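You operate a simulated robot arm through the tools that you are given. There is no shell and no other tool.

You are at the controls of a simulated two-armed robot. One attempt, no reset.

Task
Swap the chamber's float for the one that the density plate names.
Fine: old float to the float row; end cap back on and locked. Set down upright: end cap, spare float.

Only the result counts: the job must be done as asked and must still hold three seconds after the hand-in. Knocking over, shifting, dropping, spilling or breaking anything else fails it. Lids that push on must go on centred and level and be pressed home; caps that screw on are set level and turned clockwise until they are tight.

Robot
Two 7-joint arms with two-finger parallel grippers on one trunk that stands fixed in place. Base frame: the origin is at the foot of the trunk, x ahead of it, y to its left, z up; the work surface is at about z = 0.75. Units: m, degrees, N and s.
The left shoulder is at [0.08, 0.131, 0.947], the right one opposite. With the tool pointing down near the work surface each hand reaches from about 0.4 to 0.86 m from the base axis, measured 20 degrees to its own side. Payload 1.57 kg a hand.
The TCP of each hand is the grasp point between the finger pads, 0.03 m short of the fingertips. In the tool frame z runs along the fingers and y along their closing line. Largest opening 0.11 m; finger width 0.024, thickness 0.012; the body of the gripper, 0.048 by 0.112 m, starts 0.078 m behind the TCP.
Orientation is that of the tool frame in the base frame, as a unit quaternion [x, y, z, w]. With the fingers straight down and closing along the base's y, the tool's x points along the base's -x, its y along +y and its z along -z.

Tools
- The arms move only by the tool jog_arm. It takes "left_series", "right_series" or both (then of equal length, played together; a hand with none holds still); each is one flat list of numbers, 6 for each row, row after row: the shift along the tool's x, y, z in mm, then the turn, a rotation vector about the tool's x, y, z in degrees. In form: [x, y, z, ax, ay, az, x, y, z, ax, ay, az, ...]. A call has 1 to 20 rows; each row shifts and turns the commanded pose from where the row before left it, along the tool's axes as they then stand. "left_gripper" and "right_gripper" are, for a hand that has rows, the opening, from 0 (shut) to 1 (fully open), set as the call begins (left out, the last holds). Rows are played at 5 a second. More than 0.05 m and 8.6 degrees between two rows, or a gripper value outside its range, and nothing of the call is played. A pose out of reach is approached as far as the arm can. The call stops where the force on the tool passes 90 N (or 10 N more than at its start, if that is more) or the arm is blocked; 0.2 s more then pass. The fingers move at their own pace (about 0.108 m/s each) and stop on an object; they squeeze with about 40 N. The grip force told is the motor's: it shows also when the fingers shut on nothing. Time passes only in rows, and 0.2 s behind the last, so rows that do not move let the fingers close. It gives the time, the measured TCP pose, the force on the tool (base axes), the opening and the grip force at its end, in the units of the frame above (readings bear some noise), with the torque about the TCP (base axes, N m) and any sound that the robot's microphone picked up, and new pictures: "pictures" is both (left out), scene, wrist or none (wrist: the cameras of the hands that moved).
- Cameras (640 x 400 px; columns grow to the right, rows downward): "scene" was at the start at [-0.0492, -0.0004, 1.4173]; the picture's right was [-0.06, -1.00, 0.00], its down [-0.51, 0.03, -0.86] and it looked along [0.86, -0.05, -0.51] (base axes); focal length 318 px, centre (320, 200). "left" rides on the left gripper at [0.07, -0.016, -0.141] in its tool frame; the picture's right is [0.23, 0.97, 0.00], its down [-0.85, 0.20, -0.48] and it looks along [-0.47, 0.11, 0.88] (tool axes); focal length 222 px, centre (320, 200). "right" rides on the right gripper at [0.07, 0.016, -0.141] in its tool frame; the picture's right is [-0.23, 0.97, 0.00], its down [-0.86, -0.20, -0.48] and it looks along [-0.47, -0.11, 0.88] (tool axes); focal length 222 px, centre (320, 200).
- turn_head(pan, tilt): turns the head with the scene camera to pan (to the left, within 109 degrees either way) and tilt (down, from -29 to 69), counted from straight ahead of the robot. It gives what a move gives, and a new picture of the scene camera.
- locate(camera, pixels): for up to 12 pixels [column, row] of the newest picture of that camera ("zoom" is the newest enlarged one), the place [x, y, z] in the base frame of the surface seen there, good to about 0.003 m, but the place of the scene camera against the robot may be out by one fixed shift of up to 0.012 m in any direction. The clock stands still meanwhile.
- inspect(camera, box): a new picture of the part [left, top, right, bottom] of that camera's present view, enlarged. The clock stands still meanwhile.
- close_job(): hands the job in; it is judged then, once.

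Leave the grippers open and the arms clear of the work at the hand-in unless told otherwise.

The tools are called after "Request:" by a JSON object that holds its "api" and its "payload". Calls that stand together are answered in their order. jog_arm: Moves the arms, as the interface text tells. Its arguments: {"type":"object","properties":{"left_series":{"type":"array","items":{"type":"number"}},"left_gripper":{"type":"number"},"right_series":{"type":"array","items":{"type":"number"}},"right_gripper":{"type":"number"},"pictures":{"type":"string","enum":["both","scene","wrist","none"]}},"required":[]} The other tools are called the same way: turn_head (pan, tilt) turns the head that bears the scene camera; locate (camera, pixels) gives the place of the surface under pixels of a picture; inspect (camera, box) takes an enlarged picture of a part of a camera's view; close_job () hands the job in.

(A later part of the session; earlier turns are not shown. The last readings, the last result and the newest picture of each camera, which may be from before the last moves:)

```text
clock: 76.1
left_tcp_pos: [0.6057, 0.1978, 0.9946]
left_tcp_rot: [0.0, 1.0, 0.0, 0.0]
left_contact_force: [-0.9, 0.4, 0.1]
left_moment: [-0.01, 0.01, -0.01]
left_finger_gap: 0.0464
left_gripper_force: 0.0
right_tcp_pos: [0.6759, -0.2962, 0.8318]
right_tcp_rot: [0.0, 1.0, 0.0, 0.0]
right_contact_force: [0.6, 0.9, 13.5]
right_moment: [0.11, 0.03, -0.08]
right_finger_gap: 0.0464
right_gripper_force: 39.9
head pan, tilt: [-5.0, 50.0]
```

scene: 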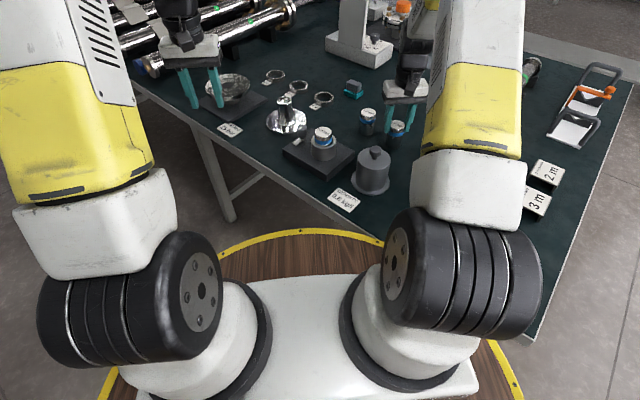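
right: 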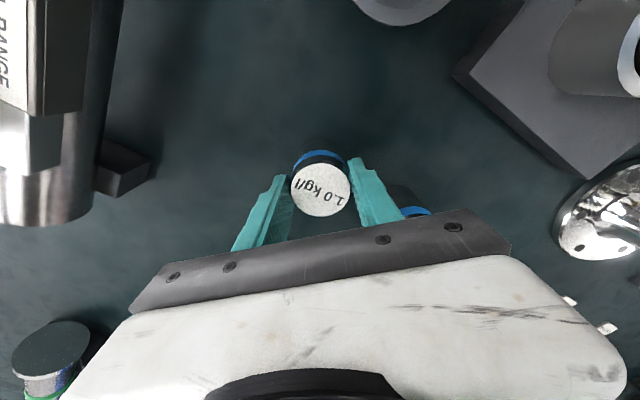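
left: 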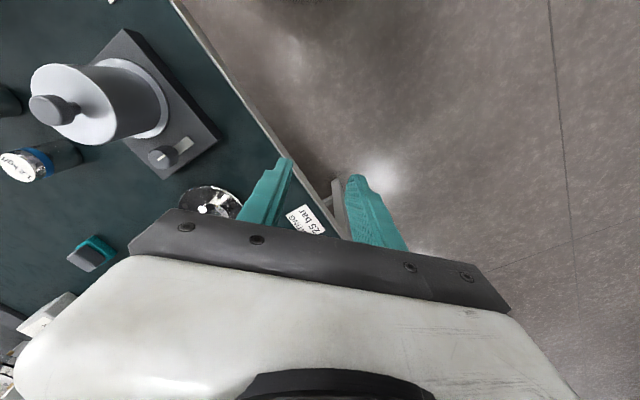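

Standing on the table. Release, lift, and move over the cap at (0.531,-0.199).

Request:
{"api": "jog_arm", "payload": {"right_series": [0, 0, -0.7, 0, 0, 0, 0, 0, 0, 0, 0, 0, 0, 0, 0, 0, 0, 0, 0, 0, -20, 0, 0, 0, 0, 0, -40, 0, 0, 0, 0, 0, -40, 0, 0, 0, 0, 0, -25, 0, 0, 0, 36, 24, 0, 0, 0, 0, 36, 24, 0, 0, 0, 0, 36, 24, 0, 0, 0, 0, 36, 25, 0, 0, 0, 0, 0, 0, 0, 0, 0, 0], "right_gripper": 0.6, "pictures": "both"}}

Request:
{"api": "inspect", "payload": {"camera": "right", "box": [220, 80, 420, 240]}}

Request:
{"api": "inspect", "payload": {"camera": "scene", "box": [270, 80, 430, 200]}}

```text
clock: 78.7
left_tcp_pos: [0.607, 0.1968, 0.9936]
left_tcp_rot: [0.0, 1.0, -0.001, 0.0]
left_contact_force: [0.2, -0.3, 0.3]
left_moment: [-0.01, -0.01, 0.02]
left_finger_gap: 0.0463
left_gripper_force: 0.0
right_tcp_pos: [0.5323, -0.1987, 0.956]
right_tcp_rot: [0.0, 1.0, -0.001, 0.001]
right_contact_force: [0.6, 0.5, -0.2]
right_moment: [0.02, 0.0, 0.0]
right_finger_gap: 0.066
right_gripper_force: 0.1
head pan, tilt: [-5.0, 50.0]
```

scene: 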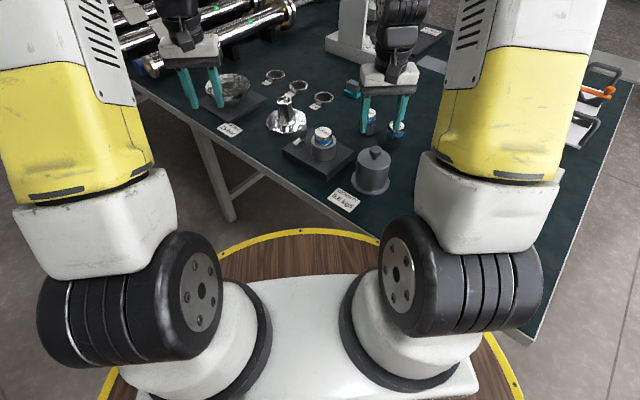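
right: 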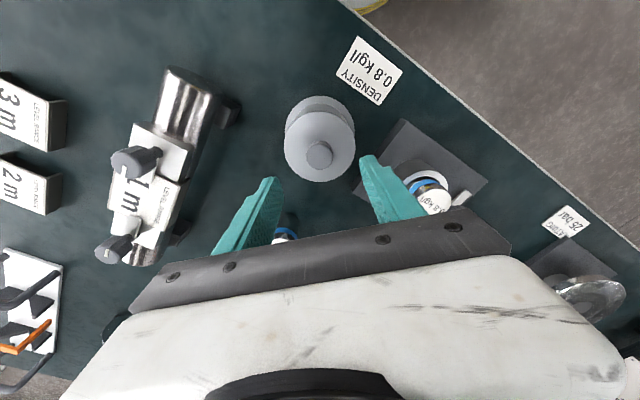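

```text
2.50 times, centred on (320, 160) of right
```

zoom: 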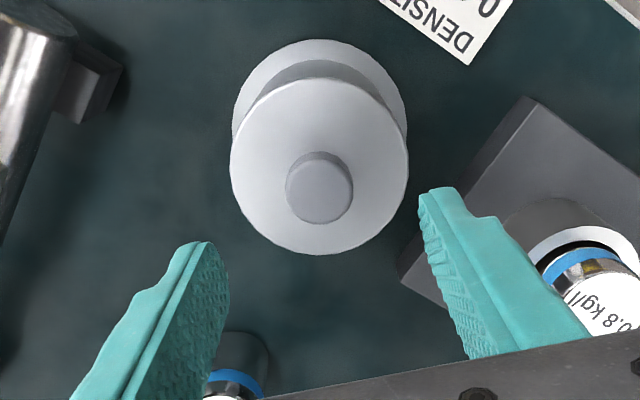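

```text
3.33 times, centred on (350, 140) of scene
```

zoom: 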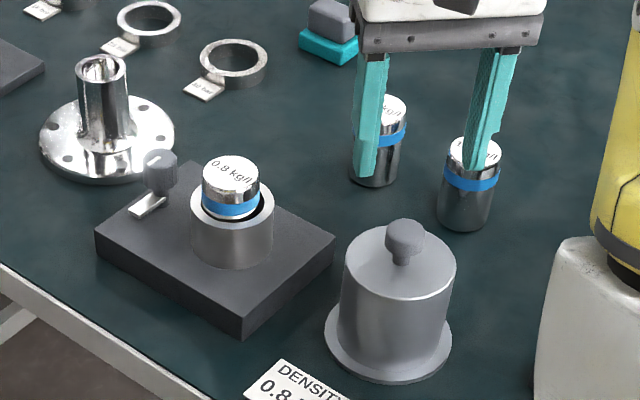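

Over the cap. Descending 85 mm to the knob and gripping.

Request:
{"api": "jog_arm", "payload": {"right_series": [1, 0, 30, 0, 0, 0, 0, 0, 30, 0, 0, 0, 0, 0, 15, 0, 0, 0, 0, 0, 10, 0, 0, 0, 0, 0, 0, 0, 0, 0], "right_gripper": 0.5, "pictures": "none"}}

Request:
{"api": "jog_arm", "payload": {"right_series": [0, 0, 0, 0, 0, 0, 0, 0, 0, 0, 0, 0, 0, 0, 0, 0, 0, 0], "right_gripper": 0, "pictures": "wrist"}}

Request:
{"api": "inspect", "payload": {"camera": "scene", "box": [330, 100, 430, 210]}}

```text
clock: 79.9
left_tcp_pos: [0.6063, 0.1967, 0.9929]
left_tcp_rot: [0.001, 1.0, 0.0, 0.0]
left_contact_force: [-0.4, 0.5, 1.1]
left_moment: [0.02, 0.0, -0.02]
left_finger_gap: 0.0463
left_gripper_force: 0.1
right_tcp_pos: [0.5315, -0.2, 0.8723]
right_tcp_rot: [0.0, 1.0, 0.0, 0.0]
right_contact_force: [0.3, 0.2, 0.4]
right_moment: [0.0, 0.02, 0.01]
right_finger_gap: 0.0549
right_gripper_force: 0.0
head pan, tilt: [-5.0, 50.0]
```

```text
clock: 80.7
left_tcp_pos: [0.6052, 0.198, 0.995]
left_tcp_rot: [0.0, 1.0, 0.0, 0.0]
left_contact_force: [-0.9, -0.2, -0.3]
left_moment: [0.0, 0.01, -0.01]
left_finger_gap: 0.0462
left_gripper_force: 0.1
right_tcp_pos: [0.5321, -0.2004, 0.8714]
right_tcp_rot: [0.001, 1.0, 0.0, 0.0]
right_contact_force: [0.4, 1.3, 0.6]
right_moment: [0.02, -0.03, -0.01]
right_finger_gap: 0.0287
right_gripper_force: 38.3
head pan, tilt: [-5.0, 50.0]
```

right: 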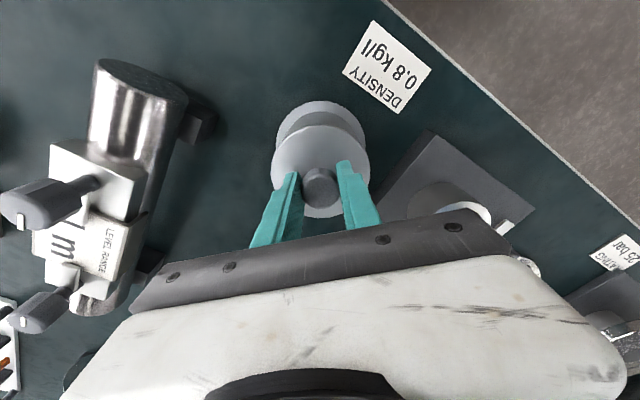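

```text
3.64 times, centred on (380, 155) of scene
```

zoom: 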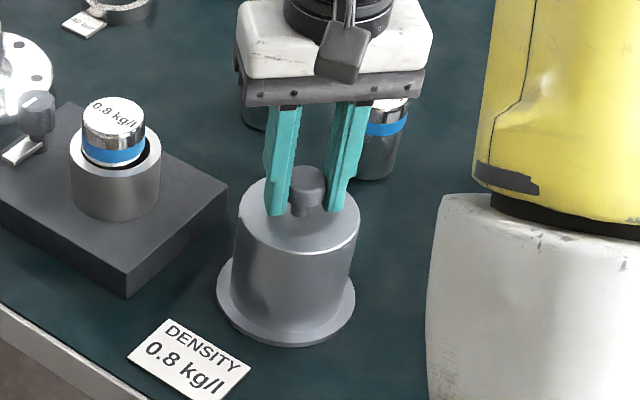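

Gripped (0.0287). Lift 148 mm and carry the cap over the cup axis at (0.627,-0.0758).

Request:
{"api": "jog_arm", "payload": {"right_series": [0, 0, -8, 0, 0, 0, 0, 0, -35, 0, 0, 0, 0, 0, -35, 0, 0, 0, 0, 0, -35, 0, 0, 0, 0, 0, -35, 0, 0, 0, -19, 25, 0, 0, 0, 0, -19, 25, 0, 0, 0, 0, -19, 25, 0, 0, 0, 0, -19, 25, 0, 0, 0, 0, -19.3, 24, 0, 0, 0, 0, 0, 0, 0, 0, 0, 0, 0, 0, 0, 0, 0, 0], "pictures": "both"}}

Request:
{"api": "inspect", "payload": {"camera": "scene", "box": [270, 60, 390, 180]}}

Request:
{"api": "inspect", "payload": {"camera": "left", "box": [0, 20, 240, 200]}}

```text
clock: 83.3
left_tcp_pos: [0.6069, 0.197, 0.9937]
left_tcp_rot: [0.0, 1.0, 0.0, 0.0]
left_contact_force: [-1.1, -0.4, -0.3]
left_moment: [0.04, -0.03, -0.01]
left_finger_gap: 0.0462
left_gripper_force: 0.2
right_tcp_pos: [0.6265, -0.0749, 1.0201]
right_tcp_rot: [0.0, 1.0, -0.001, 0.0]
right_contact_force: [0.3, 0.2, -2.6]
right_moment: [0.03, -0.03, 0.0]
right_finger_gap: 0.0282
right_gripper_force: 38.2
head pan, tilt: [-5.0, 50.0]
```

scene: 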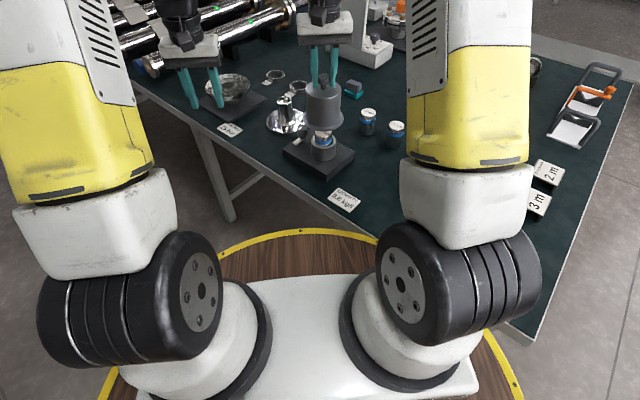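
right: 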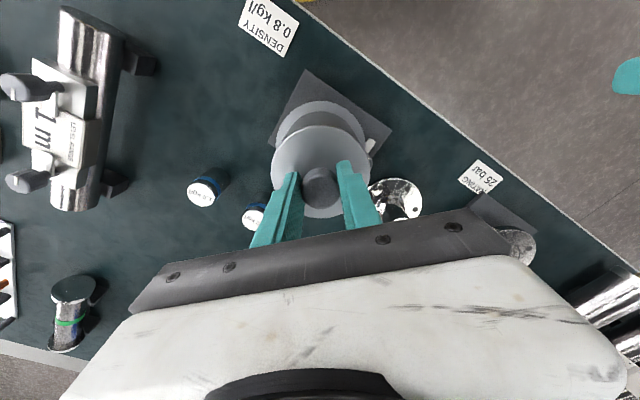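

```text
3.33 times, centred on (330, 120) of scene
```

zoom: 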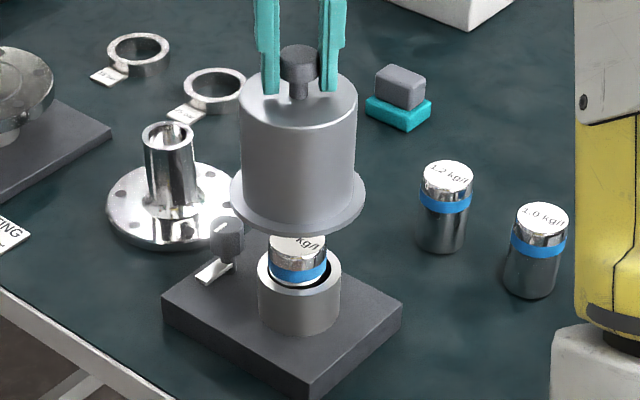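

```text
2.22 times, centred on (120, 110) of left
```

zoom: 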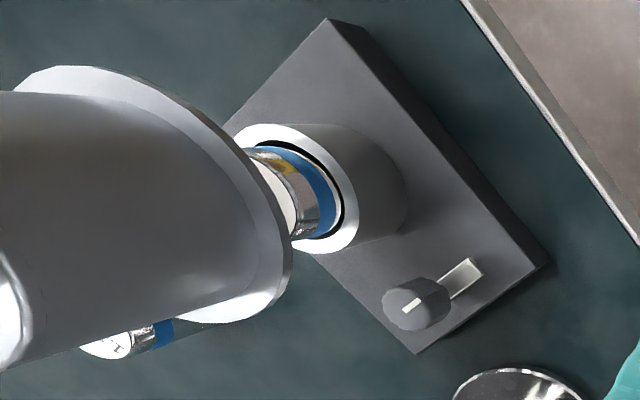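

Level and centred. Lowering over the float and cup in modest steps, then checking force.

Request:
{"api": "jog_arm", "payload": {"right_series": [0, 0, 15, 0, 0, 0, 0, 0, 15, 0, 0, 0, 0, 0, 12, 0, 0, 0, 0, 0, 12, 0, 0, 0, 0, 0, 12, 0, 0, 0, 0, 0, 0, 0, 0, 0], "pictures": "both"}}

Request:
{"api": "inspect", "payload": {"camera": "scene", "box": [270, 60, 390, 180]}}

Request:
{"api": "inspect", "payload": {"camera": "left", "box": [0, 20, 240, 200]}}

```text
clock: 84.7
left_tcp_pos: [0.607, 0.1976, 0.9941]
left_tcp_rot: [0.0, 1.0, 0.0, -0.001]
left_contact_force: [-1.5, -0.1, -0.1]
left_moment: [-0.01, -0.02, -0.02]
left_finger_gap: 0.0461
left_gripper_force: 0.0
right_tcp_pos: [0.6267, -0.0759, 0.9532]
right_tcp_rot: [0.0, 1.0, 0.0, 0.0]
right_contact_force: [0.2, -0.6, -2.5]
right_moment: [0.0, -0.04, 0.0]
right_finger_gap: 0.0284
right_gripper_force: 38.0
head pan, tilt: [-5.0, 50.0]
```

scene: 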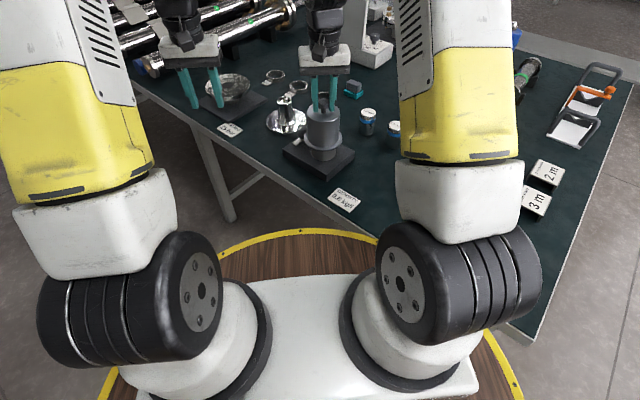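
right: 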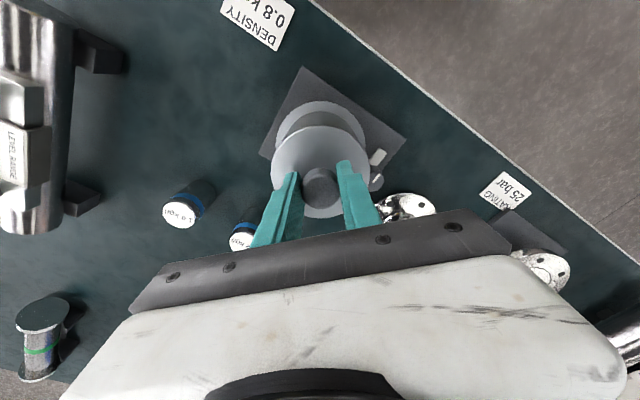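

```text
3.33 times, centred on (330, 120) of scene
```

zoom: 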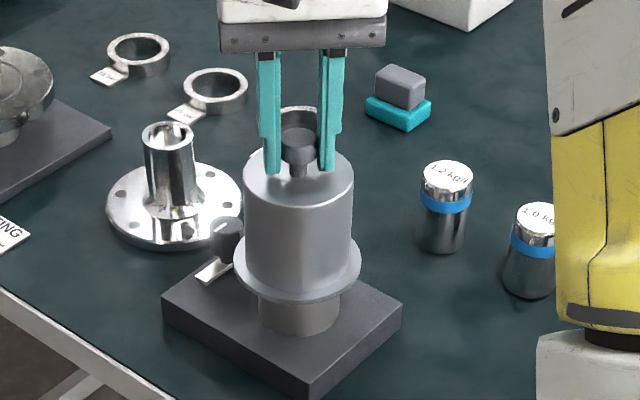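

```text
2.22 times, centred on (120, 110) of left
```

zoom: 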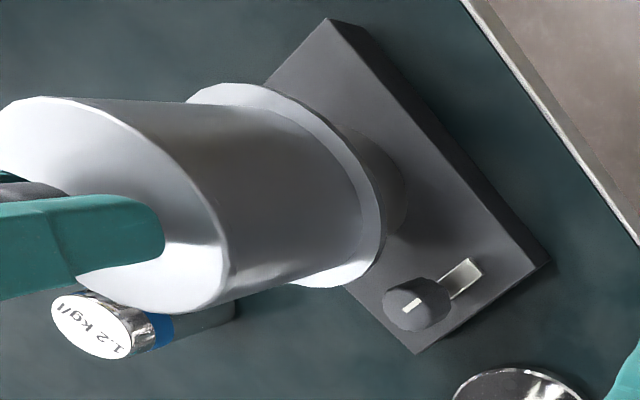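

The cap is passing over the float cleanly. Lowering 42 mm more over the cup.

Request:
{"api": "jog_arm", "payload": {"right_series": [0, 0, 8, 0, 0, 0, 0, 0, 8, 0, 0, 0, 0, 0, 8, 0, 0, 0, 0, 0, 8, 0, 0, 0, 0, 0, 8, 0, 0, 0, 0, 0, 4, 0, 0, 0, 0, 0, 0, 0, 0, 0], "pictures": "both"}}

Request:
{"api": "inspect", "payload": {"camera": "scene", "box": [270, 80, 370, 180]}}

```text
clock: 86.3
left_tcp_pos: [0.6065, 0.1974, 0.9948]
left_tcp_rot: [0.0, 1.0, 0.0, 0.0]
left_contact_force: [-0.1, 0.6, 0.1]
left_moment: [0.06, 0.02, 0.01]
left_finger_gap: 0.0462
left_gripper_force: 0.1
right_tcp_pos: [0.6272, -0.076, 0.9098]
right_tcp_rot: [0.0, 1.0, 0.0, 0.001]
right_contact_force: [-0.8, -1.1, -1.8]
right_moment: [0.0, -0.01, -0.03]
right_finger_gap: 0.0284
right_gripper_force: 37.9
head pan, tilt: [-5.0, 50.0]
```

scene: 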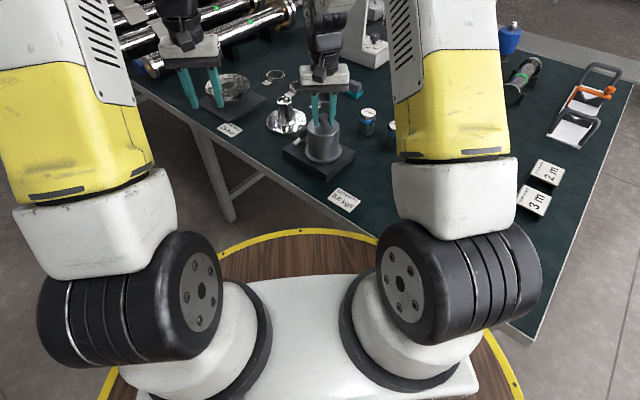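
right: 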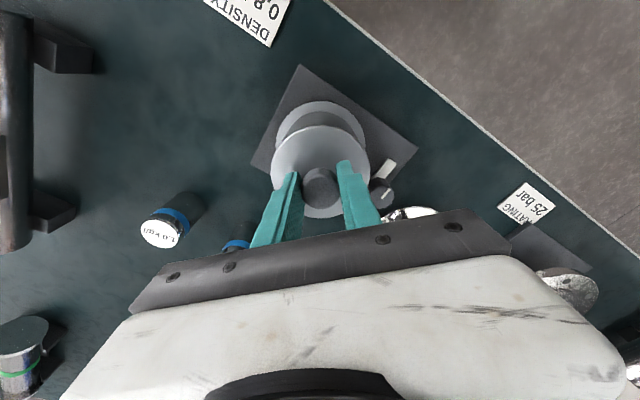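

```text
4.00 times, centred on (320, 130) of scene
```

zoom: 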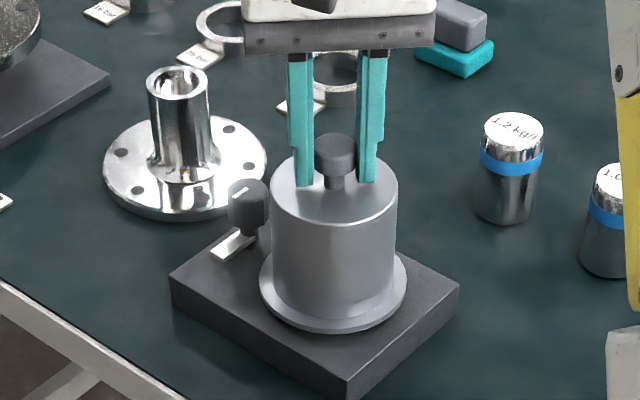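

No contact yet at 0.910; expected seat ≈0.901. Going down in small steps.

Request:
{"api": "jog_arm", "payload": {"right_series": [0, 0, 3, 0, 0, 0, 0, 0, 2, 0, 0, 0, 0, 0, 1, 0, 0, 0, 0, 0, 0, 0, 0, 0], "pictures": "none"}}

Request:
{"api": "jog_arm", "payload": {"right_series": [0, 0, 1, 0, 0, 0, 0, 0, 1, 0, 0, 0, 0, 0, 0, 0, 0, 0], "pictures": "none"}}

Request:
{"api": "jog_arm", "payload": {"right_series": [0, 0, 1, 0, 0, 0, 0, 0, 0, 0, 0, 0], "pictures": "none"}}

```text
clock: 87.3
left_tcp_pos: [0.6069, 0.198, 0.9932]
left_tcp_rot: [0.0, 1.0, 0.0, 0.0]
left_contact_force: [-0.3, -0.4, -0.6]
left_moment: [-0.02, 0.01, -0.01]
left_finger_gap: 0.0464
left_gripper_force: 0.1
right_tcp_pos: [0.628, -0.0756, 0.9042]
right_tcp_rot: [-0.001, 1.0, 0.0, 0.0]
right_contact_force: [0.2, 0.3, -2.7]
right_moment: [-0.02, -0.02, 0.0]
right_finger_gap: 0.0284
right_gripper_force: 38.5
head pan, tilt: [-5.0, 50.0]
```

```text
clock: 88.1
left_tcp_pos: [0.6062, 0.1977, 0.9931]
left_tcp_rot: [-0.001, 1.0, 0.0, 0.0]
left_contact_force: [0.1, -0.3, -0.6]
left_moment: [0.01, 0.01, 0.01]
left_finger_gap: 0.0461
left_gripper_force: 0.1
right_tcp_pos: [0.6264, -0.0755, 0.9023]
right_tcp_rot: [0.0, 1.0, 0.0, 0.0]
right_contact_force: [-1.7, -1.0, 8.4]
right_moment: [-0.06, 0.64, 0.01]
right_finger_gap: 0.0284
right_gripper_force: 38.6
head pan, tilt: [-5.0, 50.0]
```

```text
clock: 88.7
left_tcp_pos: [0.6057, 0.1972, 0.9939]
left_tcp_rot: [0.0, 1.0, 0.001, 0.0]
left_contact_force: [-0.2, -0.4, 0.2]
left_moment: [-0.01, 0.02, 0.0]
left_finger_gap: 0.0461
left_gripper_force: 0.1
right_tcp_pos: [0.6267, -0.0744, 0.9008]
right_tcp_rot: [-0.001, 1.0, 0.0, 0.001]
right_contact_force: [-3.4, -0.5, 22.8]
right_moment: [-0.05, 0.76, -0.02]
right_finger_gap: 0.0283
right_gripper_force: 38.6
head pan, tilt: [-5.0, 50.0]
```

It seats at 0.901 as expected. One small press more, then check level from the images before releasing.

Request:
{"api": "jog_arm", "payload": {"right_series": [0, 0, 1.2, 0, 0, 0, 0, 0, 0, 0, 0, 0], "pictures": "both"}}

Request:
{"api": "inspect", "payload": {"camera": "scene", "box": [270, 80, 370, 180]}}

Request:
{"api": "inspect", "payload": {"camera": "left", "box": [0, 20, 240, 200]}}

```text
clock: 89.3
left_tcp_pos: [0.6054, 0.1972, 0.994]
left_tcp_rot: [0.0, 1.0, 0.0, 0.0]
left_contact_force: [0.3, 0.6, -0.5]
left_moment: [0.01, 0.0, -0.02]
left_finger_gap: 0.0461
left_gripper_force: 0.1
right_tcp_pos: [0.6279, -0.0763, 0.9003]
right_tcp_rot: [0.0, 1.0, 0.0, 0.002]
right_contact_force: [-4.0, -2.9, 30.5]
right_moment: [-0.06, -0.06, 0.01]
right_finger_gap: 0.0285
right_gripper_force: 38.8
head pan, tilt: [-5.0, 50.0]
```

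scene: 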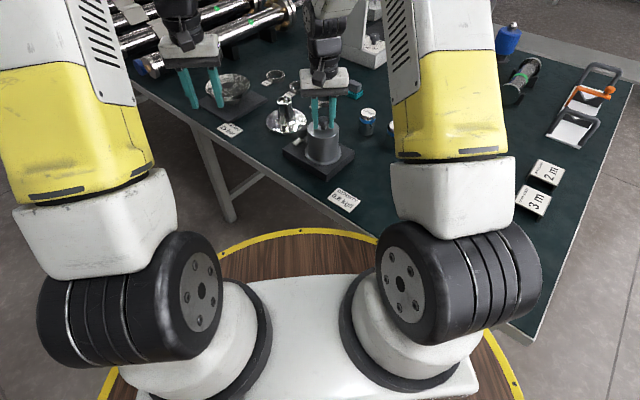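
right: 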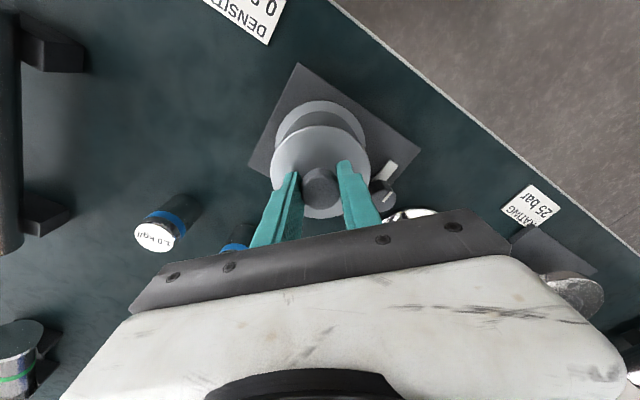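

```text
4.00 times, centred on (320, 130) of scene
```

zoom: 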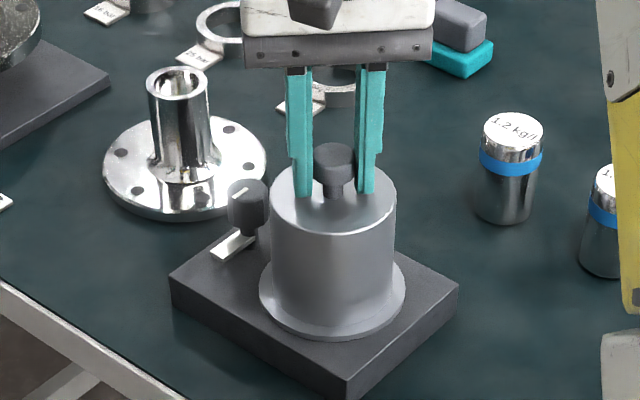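

```text
2.22 times, centred on (120, 110) of left
```

zoom: 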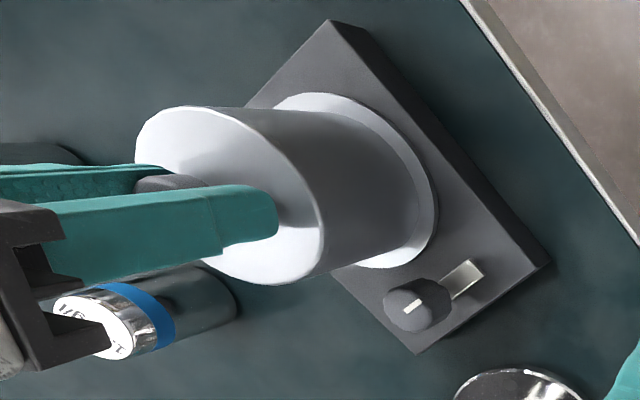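

Seated, level, in its original place. Release, lift and draw the right hand back to its own side.

Request:
{"api": "jog_arm", "payload": {"right_series": [0, 0, -1.5, 0, 0, 0, 0, 0, 0, 0, 0, 0, 0, 0, 0, 0, 0, 0, 0, 0, -20, 0, 0, 0, 0, 0, -40, 0, 0, 0, 0, 0, -40, 0, 0, 0, 10, -40, -20, 0, 0, 0, 10, -40, -20, 0, 0, 0, 10, -40, -20, 0, 0, 0, 10, -40, -20, 0, 0, 0, 10, -40, 0, 0, 0, 0, 10, -40, 0, 0, 0, 0, 0, 0, 0, 0, 0, 0], "right_gripper": 0.5, "pictures": "both"}}

Request:
{"api": "inspect", "payload": {"camera": "scene", "box": [270, 80, 410, 180]}}

```text
clock: 92.1
left_tcp_pos: [0.6055, 0.1973, 0.993]
left_tcp_rot: [0.0, 1.0, 0.001, -0.001]
left_contact_force: [-0.4, 0.1, -0.1]
left_moment: [0.01, 0.04, 0.03]
left_finger_gap: 0.0462
left_gripper_force: 0.0
right_tcp_pos: [0.5674, -0.3161, 1.0799]
right_tcp_rot: [-0.001, 1.0, 0.0, 0.0]
right_contact_force: [0.4, 0.5, -0.3]
right_moment: [0.0, -0.02, 0.01]
right_finger_gap: 0.0551
right_gripper_force: 0.1
head pan, tilt: [-5.0, 50.0]
```

scene: 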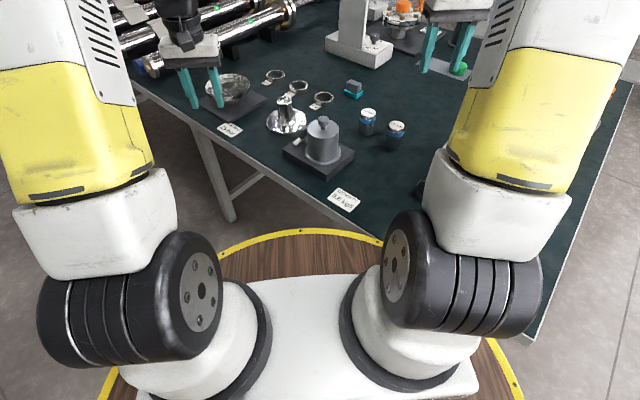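
right: 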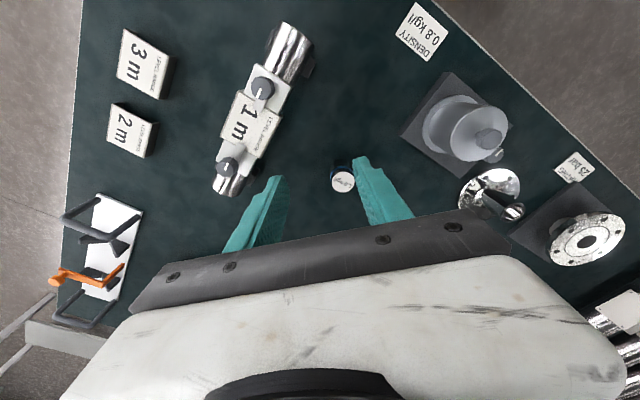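

```text
4.00 times, centred on (340, 130) of scene
```

zoom: 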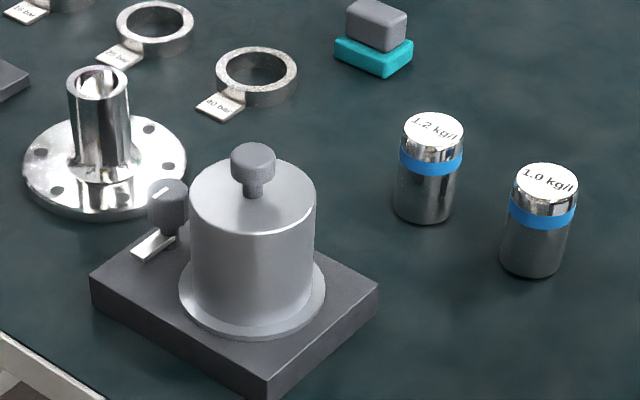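

Row and cap look right. Now the left hand goes back over the lock knob, pivot ≈(0.687,-0.0205).

Request:
{"api": "jog_arm", "payload": {"left_series": [-13.5, -36.3, 0, 0, 0, 0, -13.5, -36.3, 0, 0, 0, 0, -13.5, -36.3, 0, 0, 0, 0, -13.5, -36.3, 0, 0, 0, 0, -13.5, -36.3, 0, 0, 0, 0, -13.5, -36.3, 0, 0, 0, 0, 0, 0, 30, 0, 0, 0, 0, 0, 30, 0, 0, 0, 0, 0, 25, 0, 0, 0, 0, 0, 0, 0, 0, 0], "left_gripper": 0.42, "pictures": "wrist"}}

Request:
{"api": "inspect", "payload": {"camera": "left", "box": [220, 80, 420, 240]}}

Request:
{"api": "inspect", "payload": {"camera": "scene", "box": [270, 80, 370, 180]}}

```text
clock: 94.3
left_tcp_pos: [0.6867, -0.0212, 0.9086]
left_tcp_rot: [-0.001, 1.0, 0.0, 0.0]
left_contact_force: [0.1, -0.3, 0.2]
left_moment: [-0.01, 0.02, 0.0]
left_finger_gap: 0.0461
left_gripper_force: 0.1
right_tcp_pos: [0.5663, -0.3163, 1.0794]
right_tcp_rot: [-0.001, 1.0, 0.0, 0.0]
right_contact_force: [0.8, 0.1, 0.2]
right_moment: [-0.02, 0.0, -0.02]
right_finger_gap: 0.055
right_gripper_force: 0.0
head pan, tilt: [-5.0, 50.0]
```

left: 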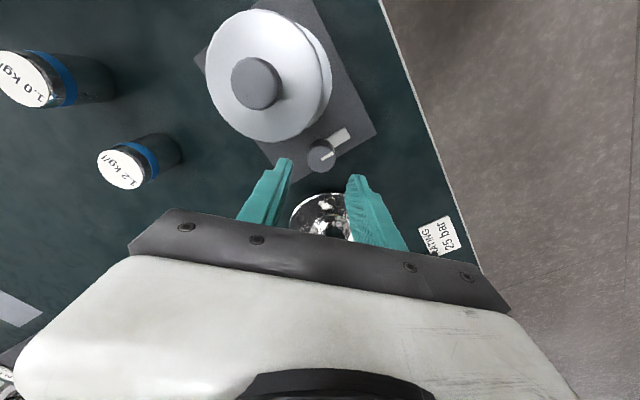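

```text
2.50 times, centred on (320, 160) of left
```

zoom: 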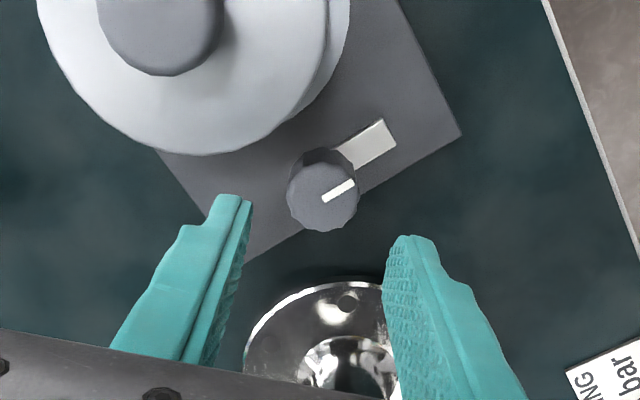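

```text
4.00 times, centred on (320, 130) of scene
```

zoom: 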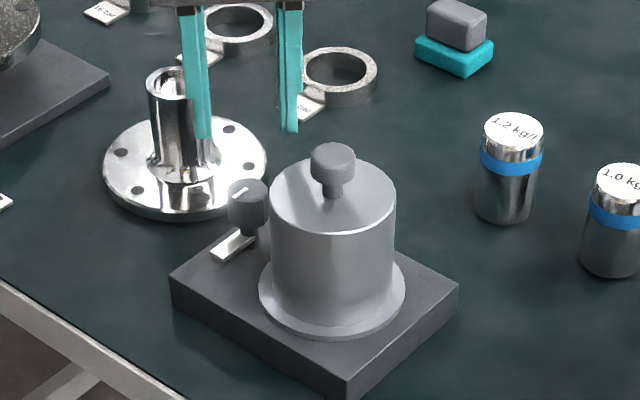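

The knob is between the fingers' lines. Descend 70 mm and grip.

Request:
{"api": "jog_arm", "payload": {"left_series": [0, 0, 25, 0, 0, 0, 0, 0, 25, 0, 0, 0, 0, 0, 20, 0, 0, 0, 0, 0, 0, 0, 0, 0], "pictures": "none"}}

Request:
{"api": "jog_arm", "payload": {"left_series": [0, 0, 0, 0, 0, 0, 0, 0, 0, 0, 0, 0, 0, 0, 0, 0, 0, 0], "left_gripper": 0, "pictures": "wrist"}}

```text
clock: 95.3
left_tcp_pos: [0.6867, -0.0214, 0.8388]
left_tcp_rot: [-0.001, 1.0, 0.0, -0.001]
left_contact_force: [0.2, 1.2, 1.0]
left_moment: [0.02, -0.01, 0.0]
left_finger_gap: 0.0461
left_gripper_force: 0.0
right_tcp_pos: [0.5678, -0.3161, 1.0795]
right_tcp_rot: [0.0, 1.0, 0.0, 0.0]
right_contact_force: [-0.5, -0.5, -0.4]
right_moment: [0.01, 0.01, -0.02]
right_finger_gap: 0.055
right_gripper_force: 0.1
head pan, tilt: [-5.0, 50.0]
```

```text
clock: 96.1
left_tcp_pos: [0.6868, -0.0196, 0.839]
left_tcp_rot: [0.0, 1.0, 0.001, 0.001]
left_contact_force: [-0.3, 10.4, -0.2]
left_moment: [-0.15, 0.05, 0.01]
left_finger_gap: 0.0295
left_gripper_force: 39.2
right_tcp_pos: [0.5668, -0.3164, 1.0794]
right_tcp_rot: [0.0, 1.0, 0.001, 0.0]
right_contact_force: [0.2, 0.0, -1.0]
right_moment: [-0.02, -0.01, 0.01]
right_finger_gap: 0.0551
right_gripper_force: 0.1
head pan, tilt: [-5.0, 50.0]
```

left: 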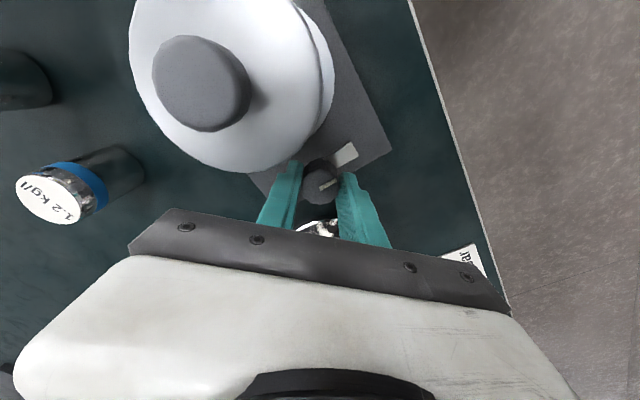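

Gripped. Ease +1.5 mm in y and turn counterclockwise 40 degrees.

Request:
{"api": "jog_arm", "payload": {"left_series": [0, 1.5, 0, 0, 0, 0, 0, 0, 0, 0, 0, -5, 0, 0, 0, 0, 0, -5, 0, 0, 0, 0, 0, -5, 0, 0, 0, 0, 0, -5, 0, 0, 0, 0, 0, -5, 0, 0, 0, 0, 0, -5, 0, 0, 0, 0, 0, -5, 0, 0, 0, 0, 0, -5, 0, 0, 0, 0, 0, 0], "pictures": "wrist"}}

Request:
{"api": "inspect", "payload": {"camera": "left", "box": [220, 80, 420, 240]}}

```text
clock: 98.3
left_tcp_pos: [0.6871, -0.0201, 0.8388]
left_tcp_rot: [-0.343, 0.939, 0.0, -0.001]
left_contact_force: [0.5, -5.6, -15.3]
left_moment: [-0.77, -0.17, -0.04]
left_finger_gap: 0.0295
left_gripper_force: 39.6
right_tcp_pos: [0.5683, -0.3169, 1.0771]
right_tcp_rot: [0.0, 1.0, 0.0, 0.0]
right_contact_force: [0.7, 0.8, -1.3]
right_moment: [0.0, 0.03, -0.05]
right_finger_gap: 0.055
right_gripper_force: 0.1
head pan, tilt: [-5.0, 50.0]
```

left: 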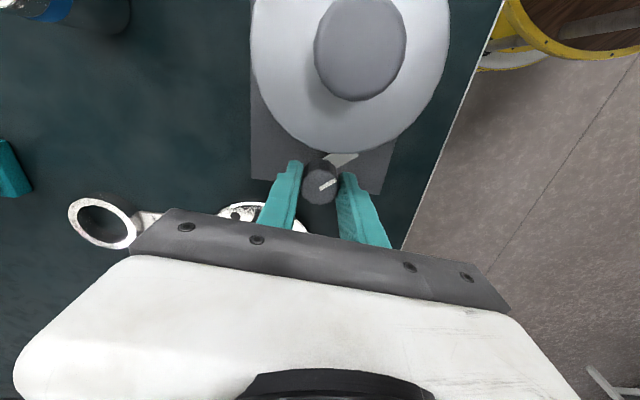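

```text
2.50 times, centred on (320, 160) of left
```

zoom: 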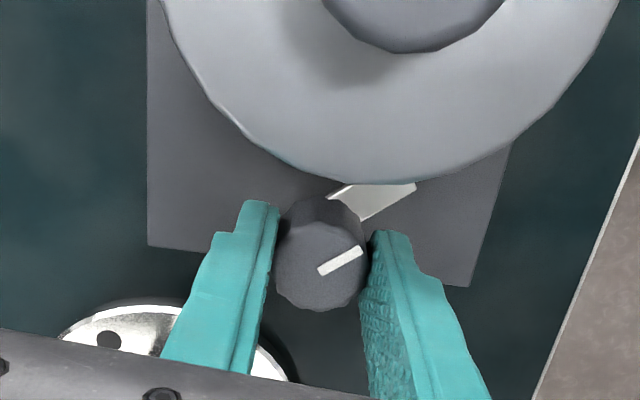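

The knob turns along. Continue counterclockwise 30 degrees.

Request:
{"api": "jog_arm", "payload": {"left_series": [0, 0, 0, 0, 0, -5, 0, 0, 0, 0, 0, -5, 0, 0, 0, 0, 0, -5, 0, 0, 0, 0, 0, -5, 0, 0, 0, 0, 0, -5, 0, 0, 0, 0, 0, -5, 0, 0, 0, 0, 0, 0], "pictures": "wrist"}}

Request:
{"api": "inspect", "payload": {"camera": "left", "box": [220, 80, 420, 240]}}

Request:
{"api": "inspect", "payload": {"camera": "scene", "box": [270, 80, 370, 180]}}

```text
clock: 99.9
left_tcp_pos: [0.687, -0.0188, 0.8378]
left_tcp_rot: [-0.574, 0.819, 0.0, 0.0]
left_contact_force: [2.0, -12.9, -16.5]
left_moment: [-0.7, -0.5, 0.0]
left_finger_gap: 0.0293
left_gripper_force: 39.5
right_tcp_pos: [0.567, -0.3164, 1.0783]
right_tcp_rot: [0.0, 1.0, 0.0, -0.001]
right_contact_force: [0.4, -0.1, 0.6]
right_moment: [-0.01, 0.02, 0.01]
right_finger_gap: 0.0549
right_gripper_force: 0.1
head pan, tilt: [-5.0, 50.0]
```

left: 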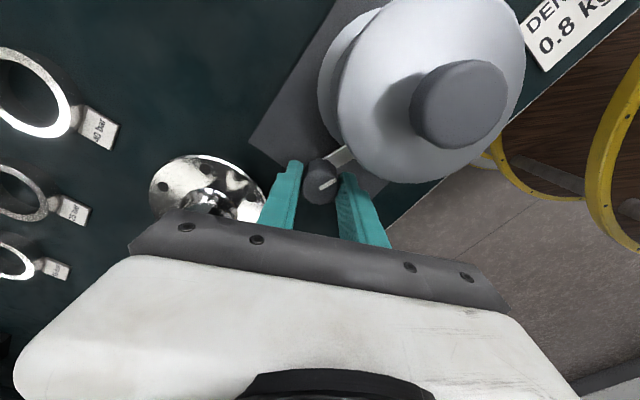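

```text
2.50 times, centred on (320, 160) of left
```

zoom: 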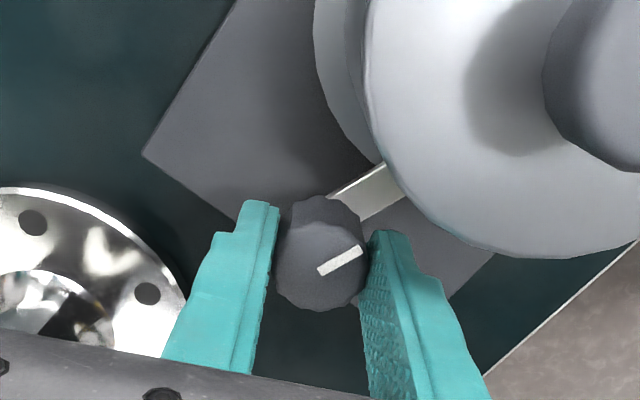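

```text
4.00 times, centred on (320, 130) of scene
```

zoom: 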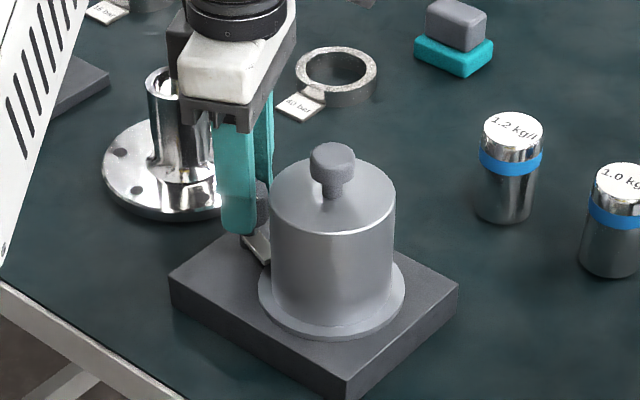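

The tongue is now over the flange, about 70 degrees done. I'll ease the side force and turn the remaining 25 degrees to the stop.

Request:
{"api": "jog_arm", "payload": {"left_series": [1.5, 0, 0, 0, 0, 0, 0, 0, 0, 0, 0, -5, 0, 0, 0, 0, 0, -5, 0, 0, 0, 0, 0, -5, 0, 0, 0, 0, 0, -5, 0, 0, 0, 0, 0, -5, 0, 0, 0, 0, 0, 0], "pictures": "wrist"}}

Request:
{"api": "inspect", "payload": {"camera": "left", "box": [220, 80, 420, 240]}}

Request:
{"api": "inspect", "payload": {"camera": "scene", "box": [270, 80, 370, 180]}}

```text
clock: 101.5
left_tcp_pos: [0.6874, -0.0201, 0.8387]
left_tcp_rot: [0.738, -0.675, 0.001, -0.001]
left_contact_force: [15.4, -3.5, -8.6]
left_moment: [0.36, 0.16, -0.46]
left_finger_gap: 0.03
left_gripper_force: 39.1
right_tcp_pos: [0.5679, -0.3168, 1.0786]
right_tcp_rot: [-0.001, 1.0, 0.0, -0.002]
right_contact_force: [0.3, -0.9, 0.0]
right_moment: [0.0, -0.02, 0.0]
right_finger_gap: 0.0551
right_gripper_force: 0.0
head pan, tilt: [-5.0, 50.0]
```

left: 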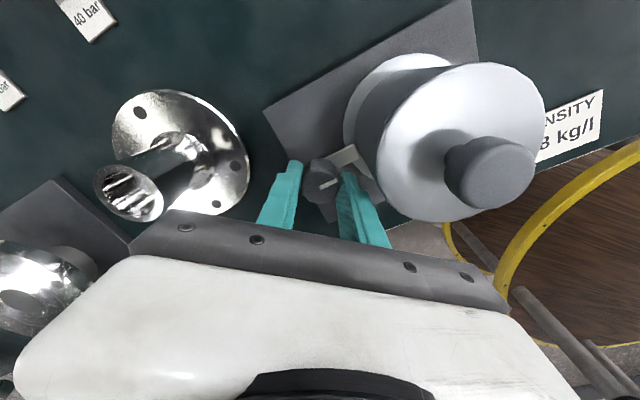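

```text
2.50 times, centred on (320, 160) of left
```

zoom: 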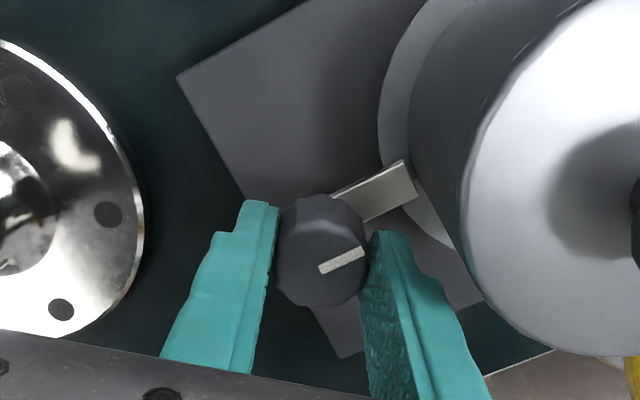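

```text
4.00 times, centred on (320, 130) of scene
```

zoom: 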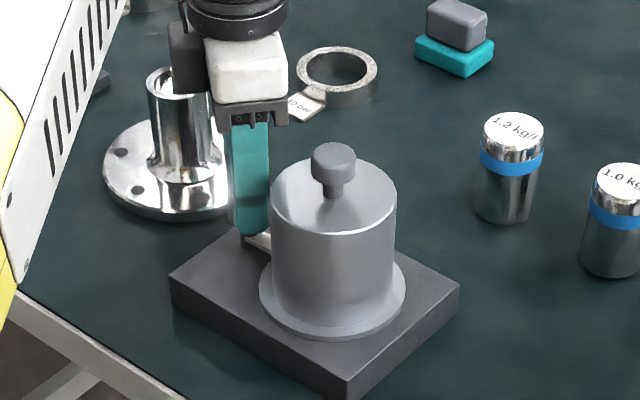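

Torque -0.46 N m: at the stop, tongue pointing at the cap over the flange. I'll press 5 degrees further to be sure, then check.

Request:
{"api": "jog_arm", "payload": {"left_series": [0, 0, 0, 0, 0, -4, 0, 0, 0, 0, 0, -4, 0, 0, 0, 0, 0, 0], "pictures": "wrist"}}

```text
clock: 102.3
left_tcp_pos: [0.6872, -0.0209, 0.8394]
left_tcp_rot: [0.783, -0.622, 0.001, 0.0]
left_contact_force: [15.3, -1.5, -1.3]
left_moment: [-0.11, 0.19, -0.34]
left_finger_gap: 0.0293
left_gripper_force: 39.4
right_tcp_pos: [0.5668, -0.3154, 1.0786]
right_tcp_rot: [0.001, 1.0, 0.0, 0.0]
right_contact_force: [-0.4, 0.1, 0.2]
right_moment: [0.02, 0.01, 0.01]
right_finger_gap: 0.0549
right_gripper_force: 0.1
head pan, tilt: [-5.0, 50.0]
```

left: 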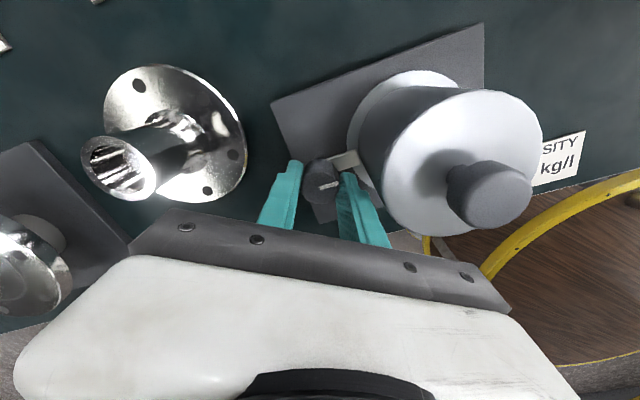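

At the stop (the mark starts to slip). I'll relieve the side force, open only slightly (the cap is close), and rise.

Request:
{"api": "jog_arm", "payload": {"left_series": [0, -1.3, 0, 0, 0, 0, 0, -1.2, 0, 0, 0, 0, 0, 0, 0, 0, 0, 0], "pictures": "none"}}

Request:
{"api": "jog_arm", "payload": {"left_series": [0, 0, 0, 0, 0, 0, 0, 0, 0, 0, 0, 0], "left_gripper": 0.32, "pictures": "wrist"}}

Request:
{"api": "inspect", "payload": {"camera": "left", "box": [220, 80, 420, 240]}}

```text
clock: 103.1
left_tcp_pos: [0.6887, -0.0197, 0.8385]
left_tcp_rot: [0.782, -0.623, -0.001, 0.0]
left_contact_force: [-3.8, 0.9, 15.0]
left_moment: [-0.25, -0.14, -0.03]
left_finger_gap: 0.0295
left_gripper_force: 38.9
right_tcp_pos: [0.567, -0.3149, 1.0797]
right_tcp_rot: [0.0, 1.0, 0.0, 0.0]
right_contact_force: [-0.7, 0.0, 0.7]
right_moment: [-0.01, -0.03, 0.0]
right_finger_gap: 0.0551
right_gripper_force: 0.1
head pan, tilt: [-5.0, 50.0]
```

```text
clock: 103.7
left_tcp_pos: [0.688, -0.0196, 0.8384]
left_tcp_rot: [0.783, -0.622, 0.0, 0.0]
left_contact_force: [0.0, 1.3, 0.3]
left_moment: [0.0, 0.01, 0.01]
left_finger_gap: 0.0351
left_gripper_force: 0.2
right_tcp_pos: [0.5674, -0.3156, 1.0776]
right_tcp_rot: [-0.001, 1.0, 0.001, 0.0]
right_contact_force: [0.0, -0.1, 0.0]
right_moment: [-0.03, 0.01, -0.01]
right_finger_gap: 0.0551
right_gripper_force: 0.0
head pan, tilt: [-5.0, 50.0]
```

left: 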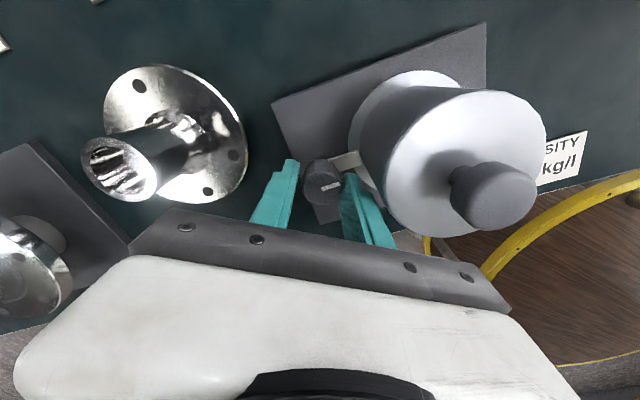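

```text
2.50 times, centred on (320, 160) of left
```

zoom: 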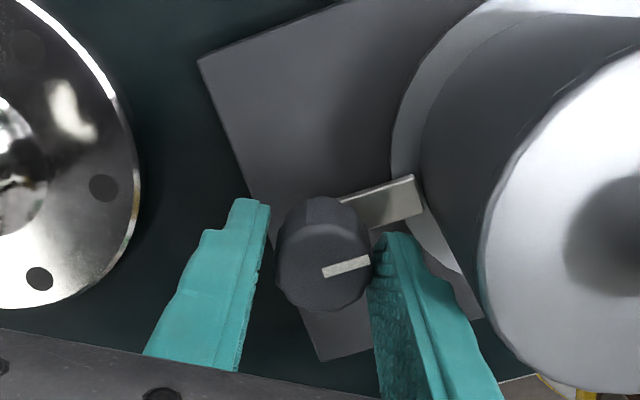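

Free of contact. Rise straight up 90 mm and then look at the lock.

Request:
{"api": "jog_arm", "payload": {"left_series": [0, 0, -15, 0, 0, 0, 0, 0, -20, 0, 0, 0, 0, 0, -30, 0, 0, 0, 0, 0, -30, 0, 0, 0, 0, 0, 0, 0, 0, 0], "pictures": "both"}}

Request:
{"api": "inspect", "payload": {"camera": "left", "box": [260, 60, 460, 220]}}

Request:
{"api": "inspect", "payload": {"camera": "scene", "box": [270, 80, 370, 180]}}

```text
clock: 104.9
left_tcp_pos: [0.6882, -0.0172, 0.9348]
left_tcp_rot: [0.782, -0.623, 0.001, 0.0]
left_contact_force: [0.1, 0.3, 0.0]
left_moment: [-0.01, -0.03, 0.01]
left_finger_gap: 0.0353
left_gripper_force: 0.0
right_tcp_pos: [0.5673, -0.3159, 1.0788]
right_tcp_rot: [0.0, 1.0, 0.0, 0.0]
right_contact_force: [0.2, -0.4, 0.9]
right_moment: [0.0, -0.01, -0.03]
right_finger_gap: 0.055
right_gripper_force: 0.1
head pan, tilt: [-5.0, 50.0]
```

scene: 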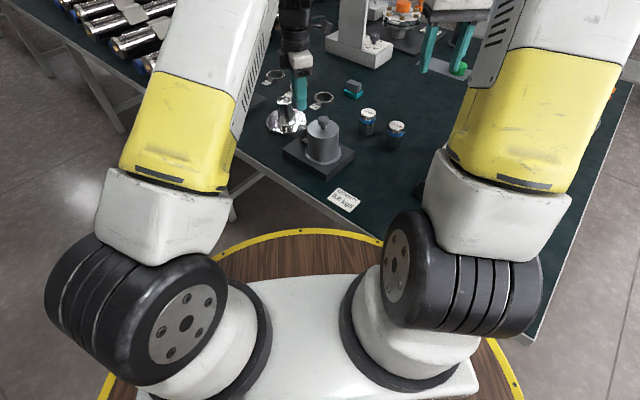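
left: 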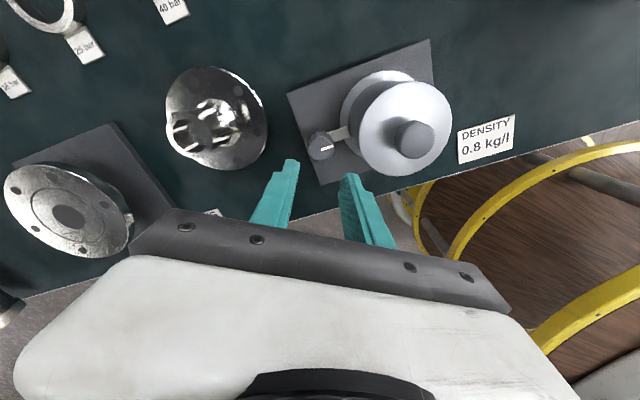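

```text
2.50 times, centred on (360, 140) of left
```

zoom: 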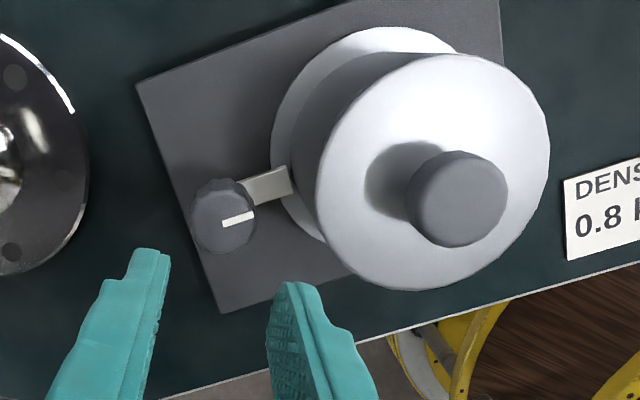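

```text
4.00 times, centred on (320, 130) of scene
```

zoom: 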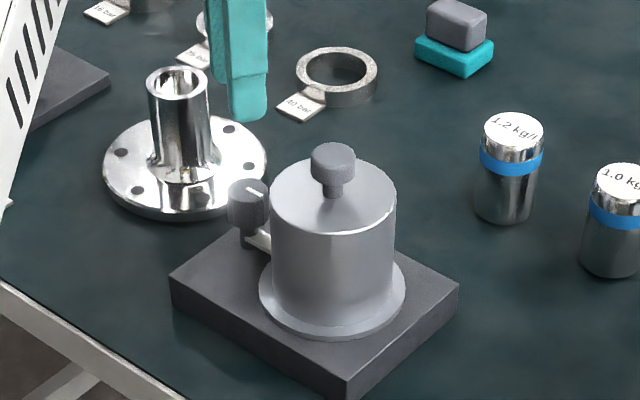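

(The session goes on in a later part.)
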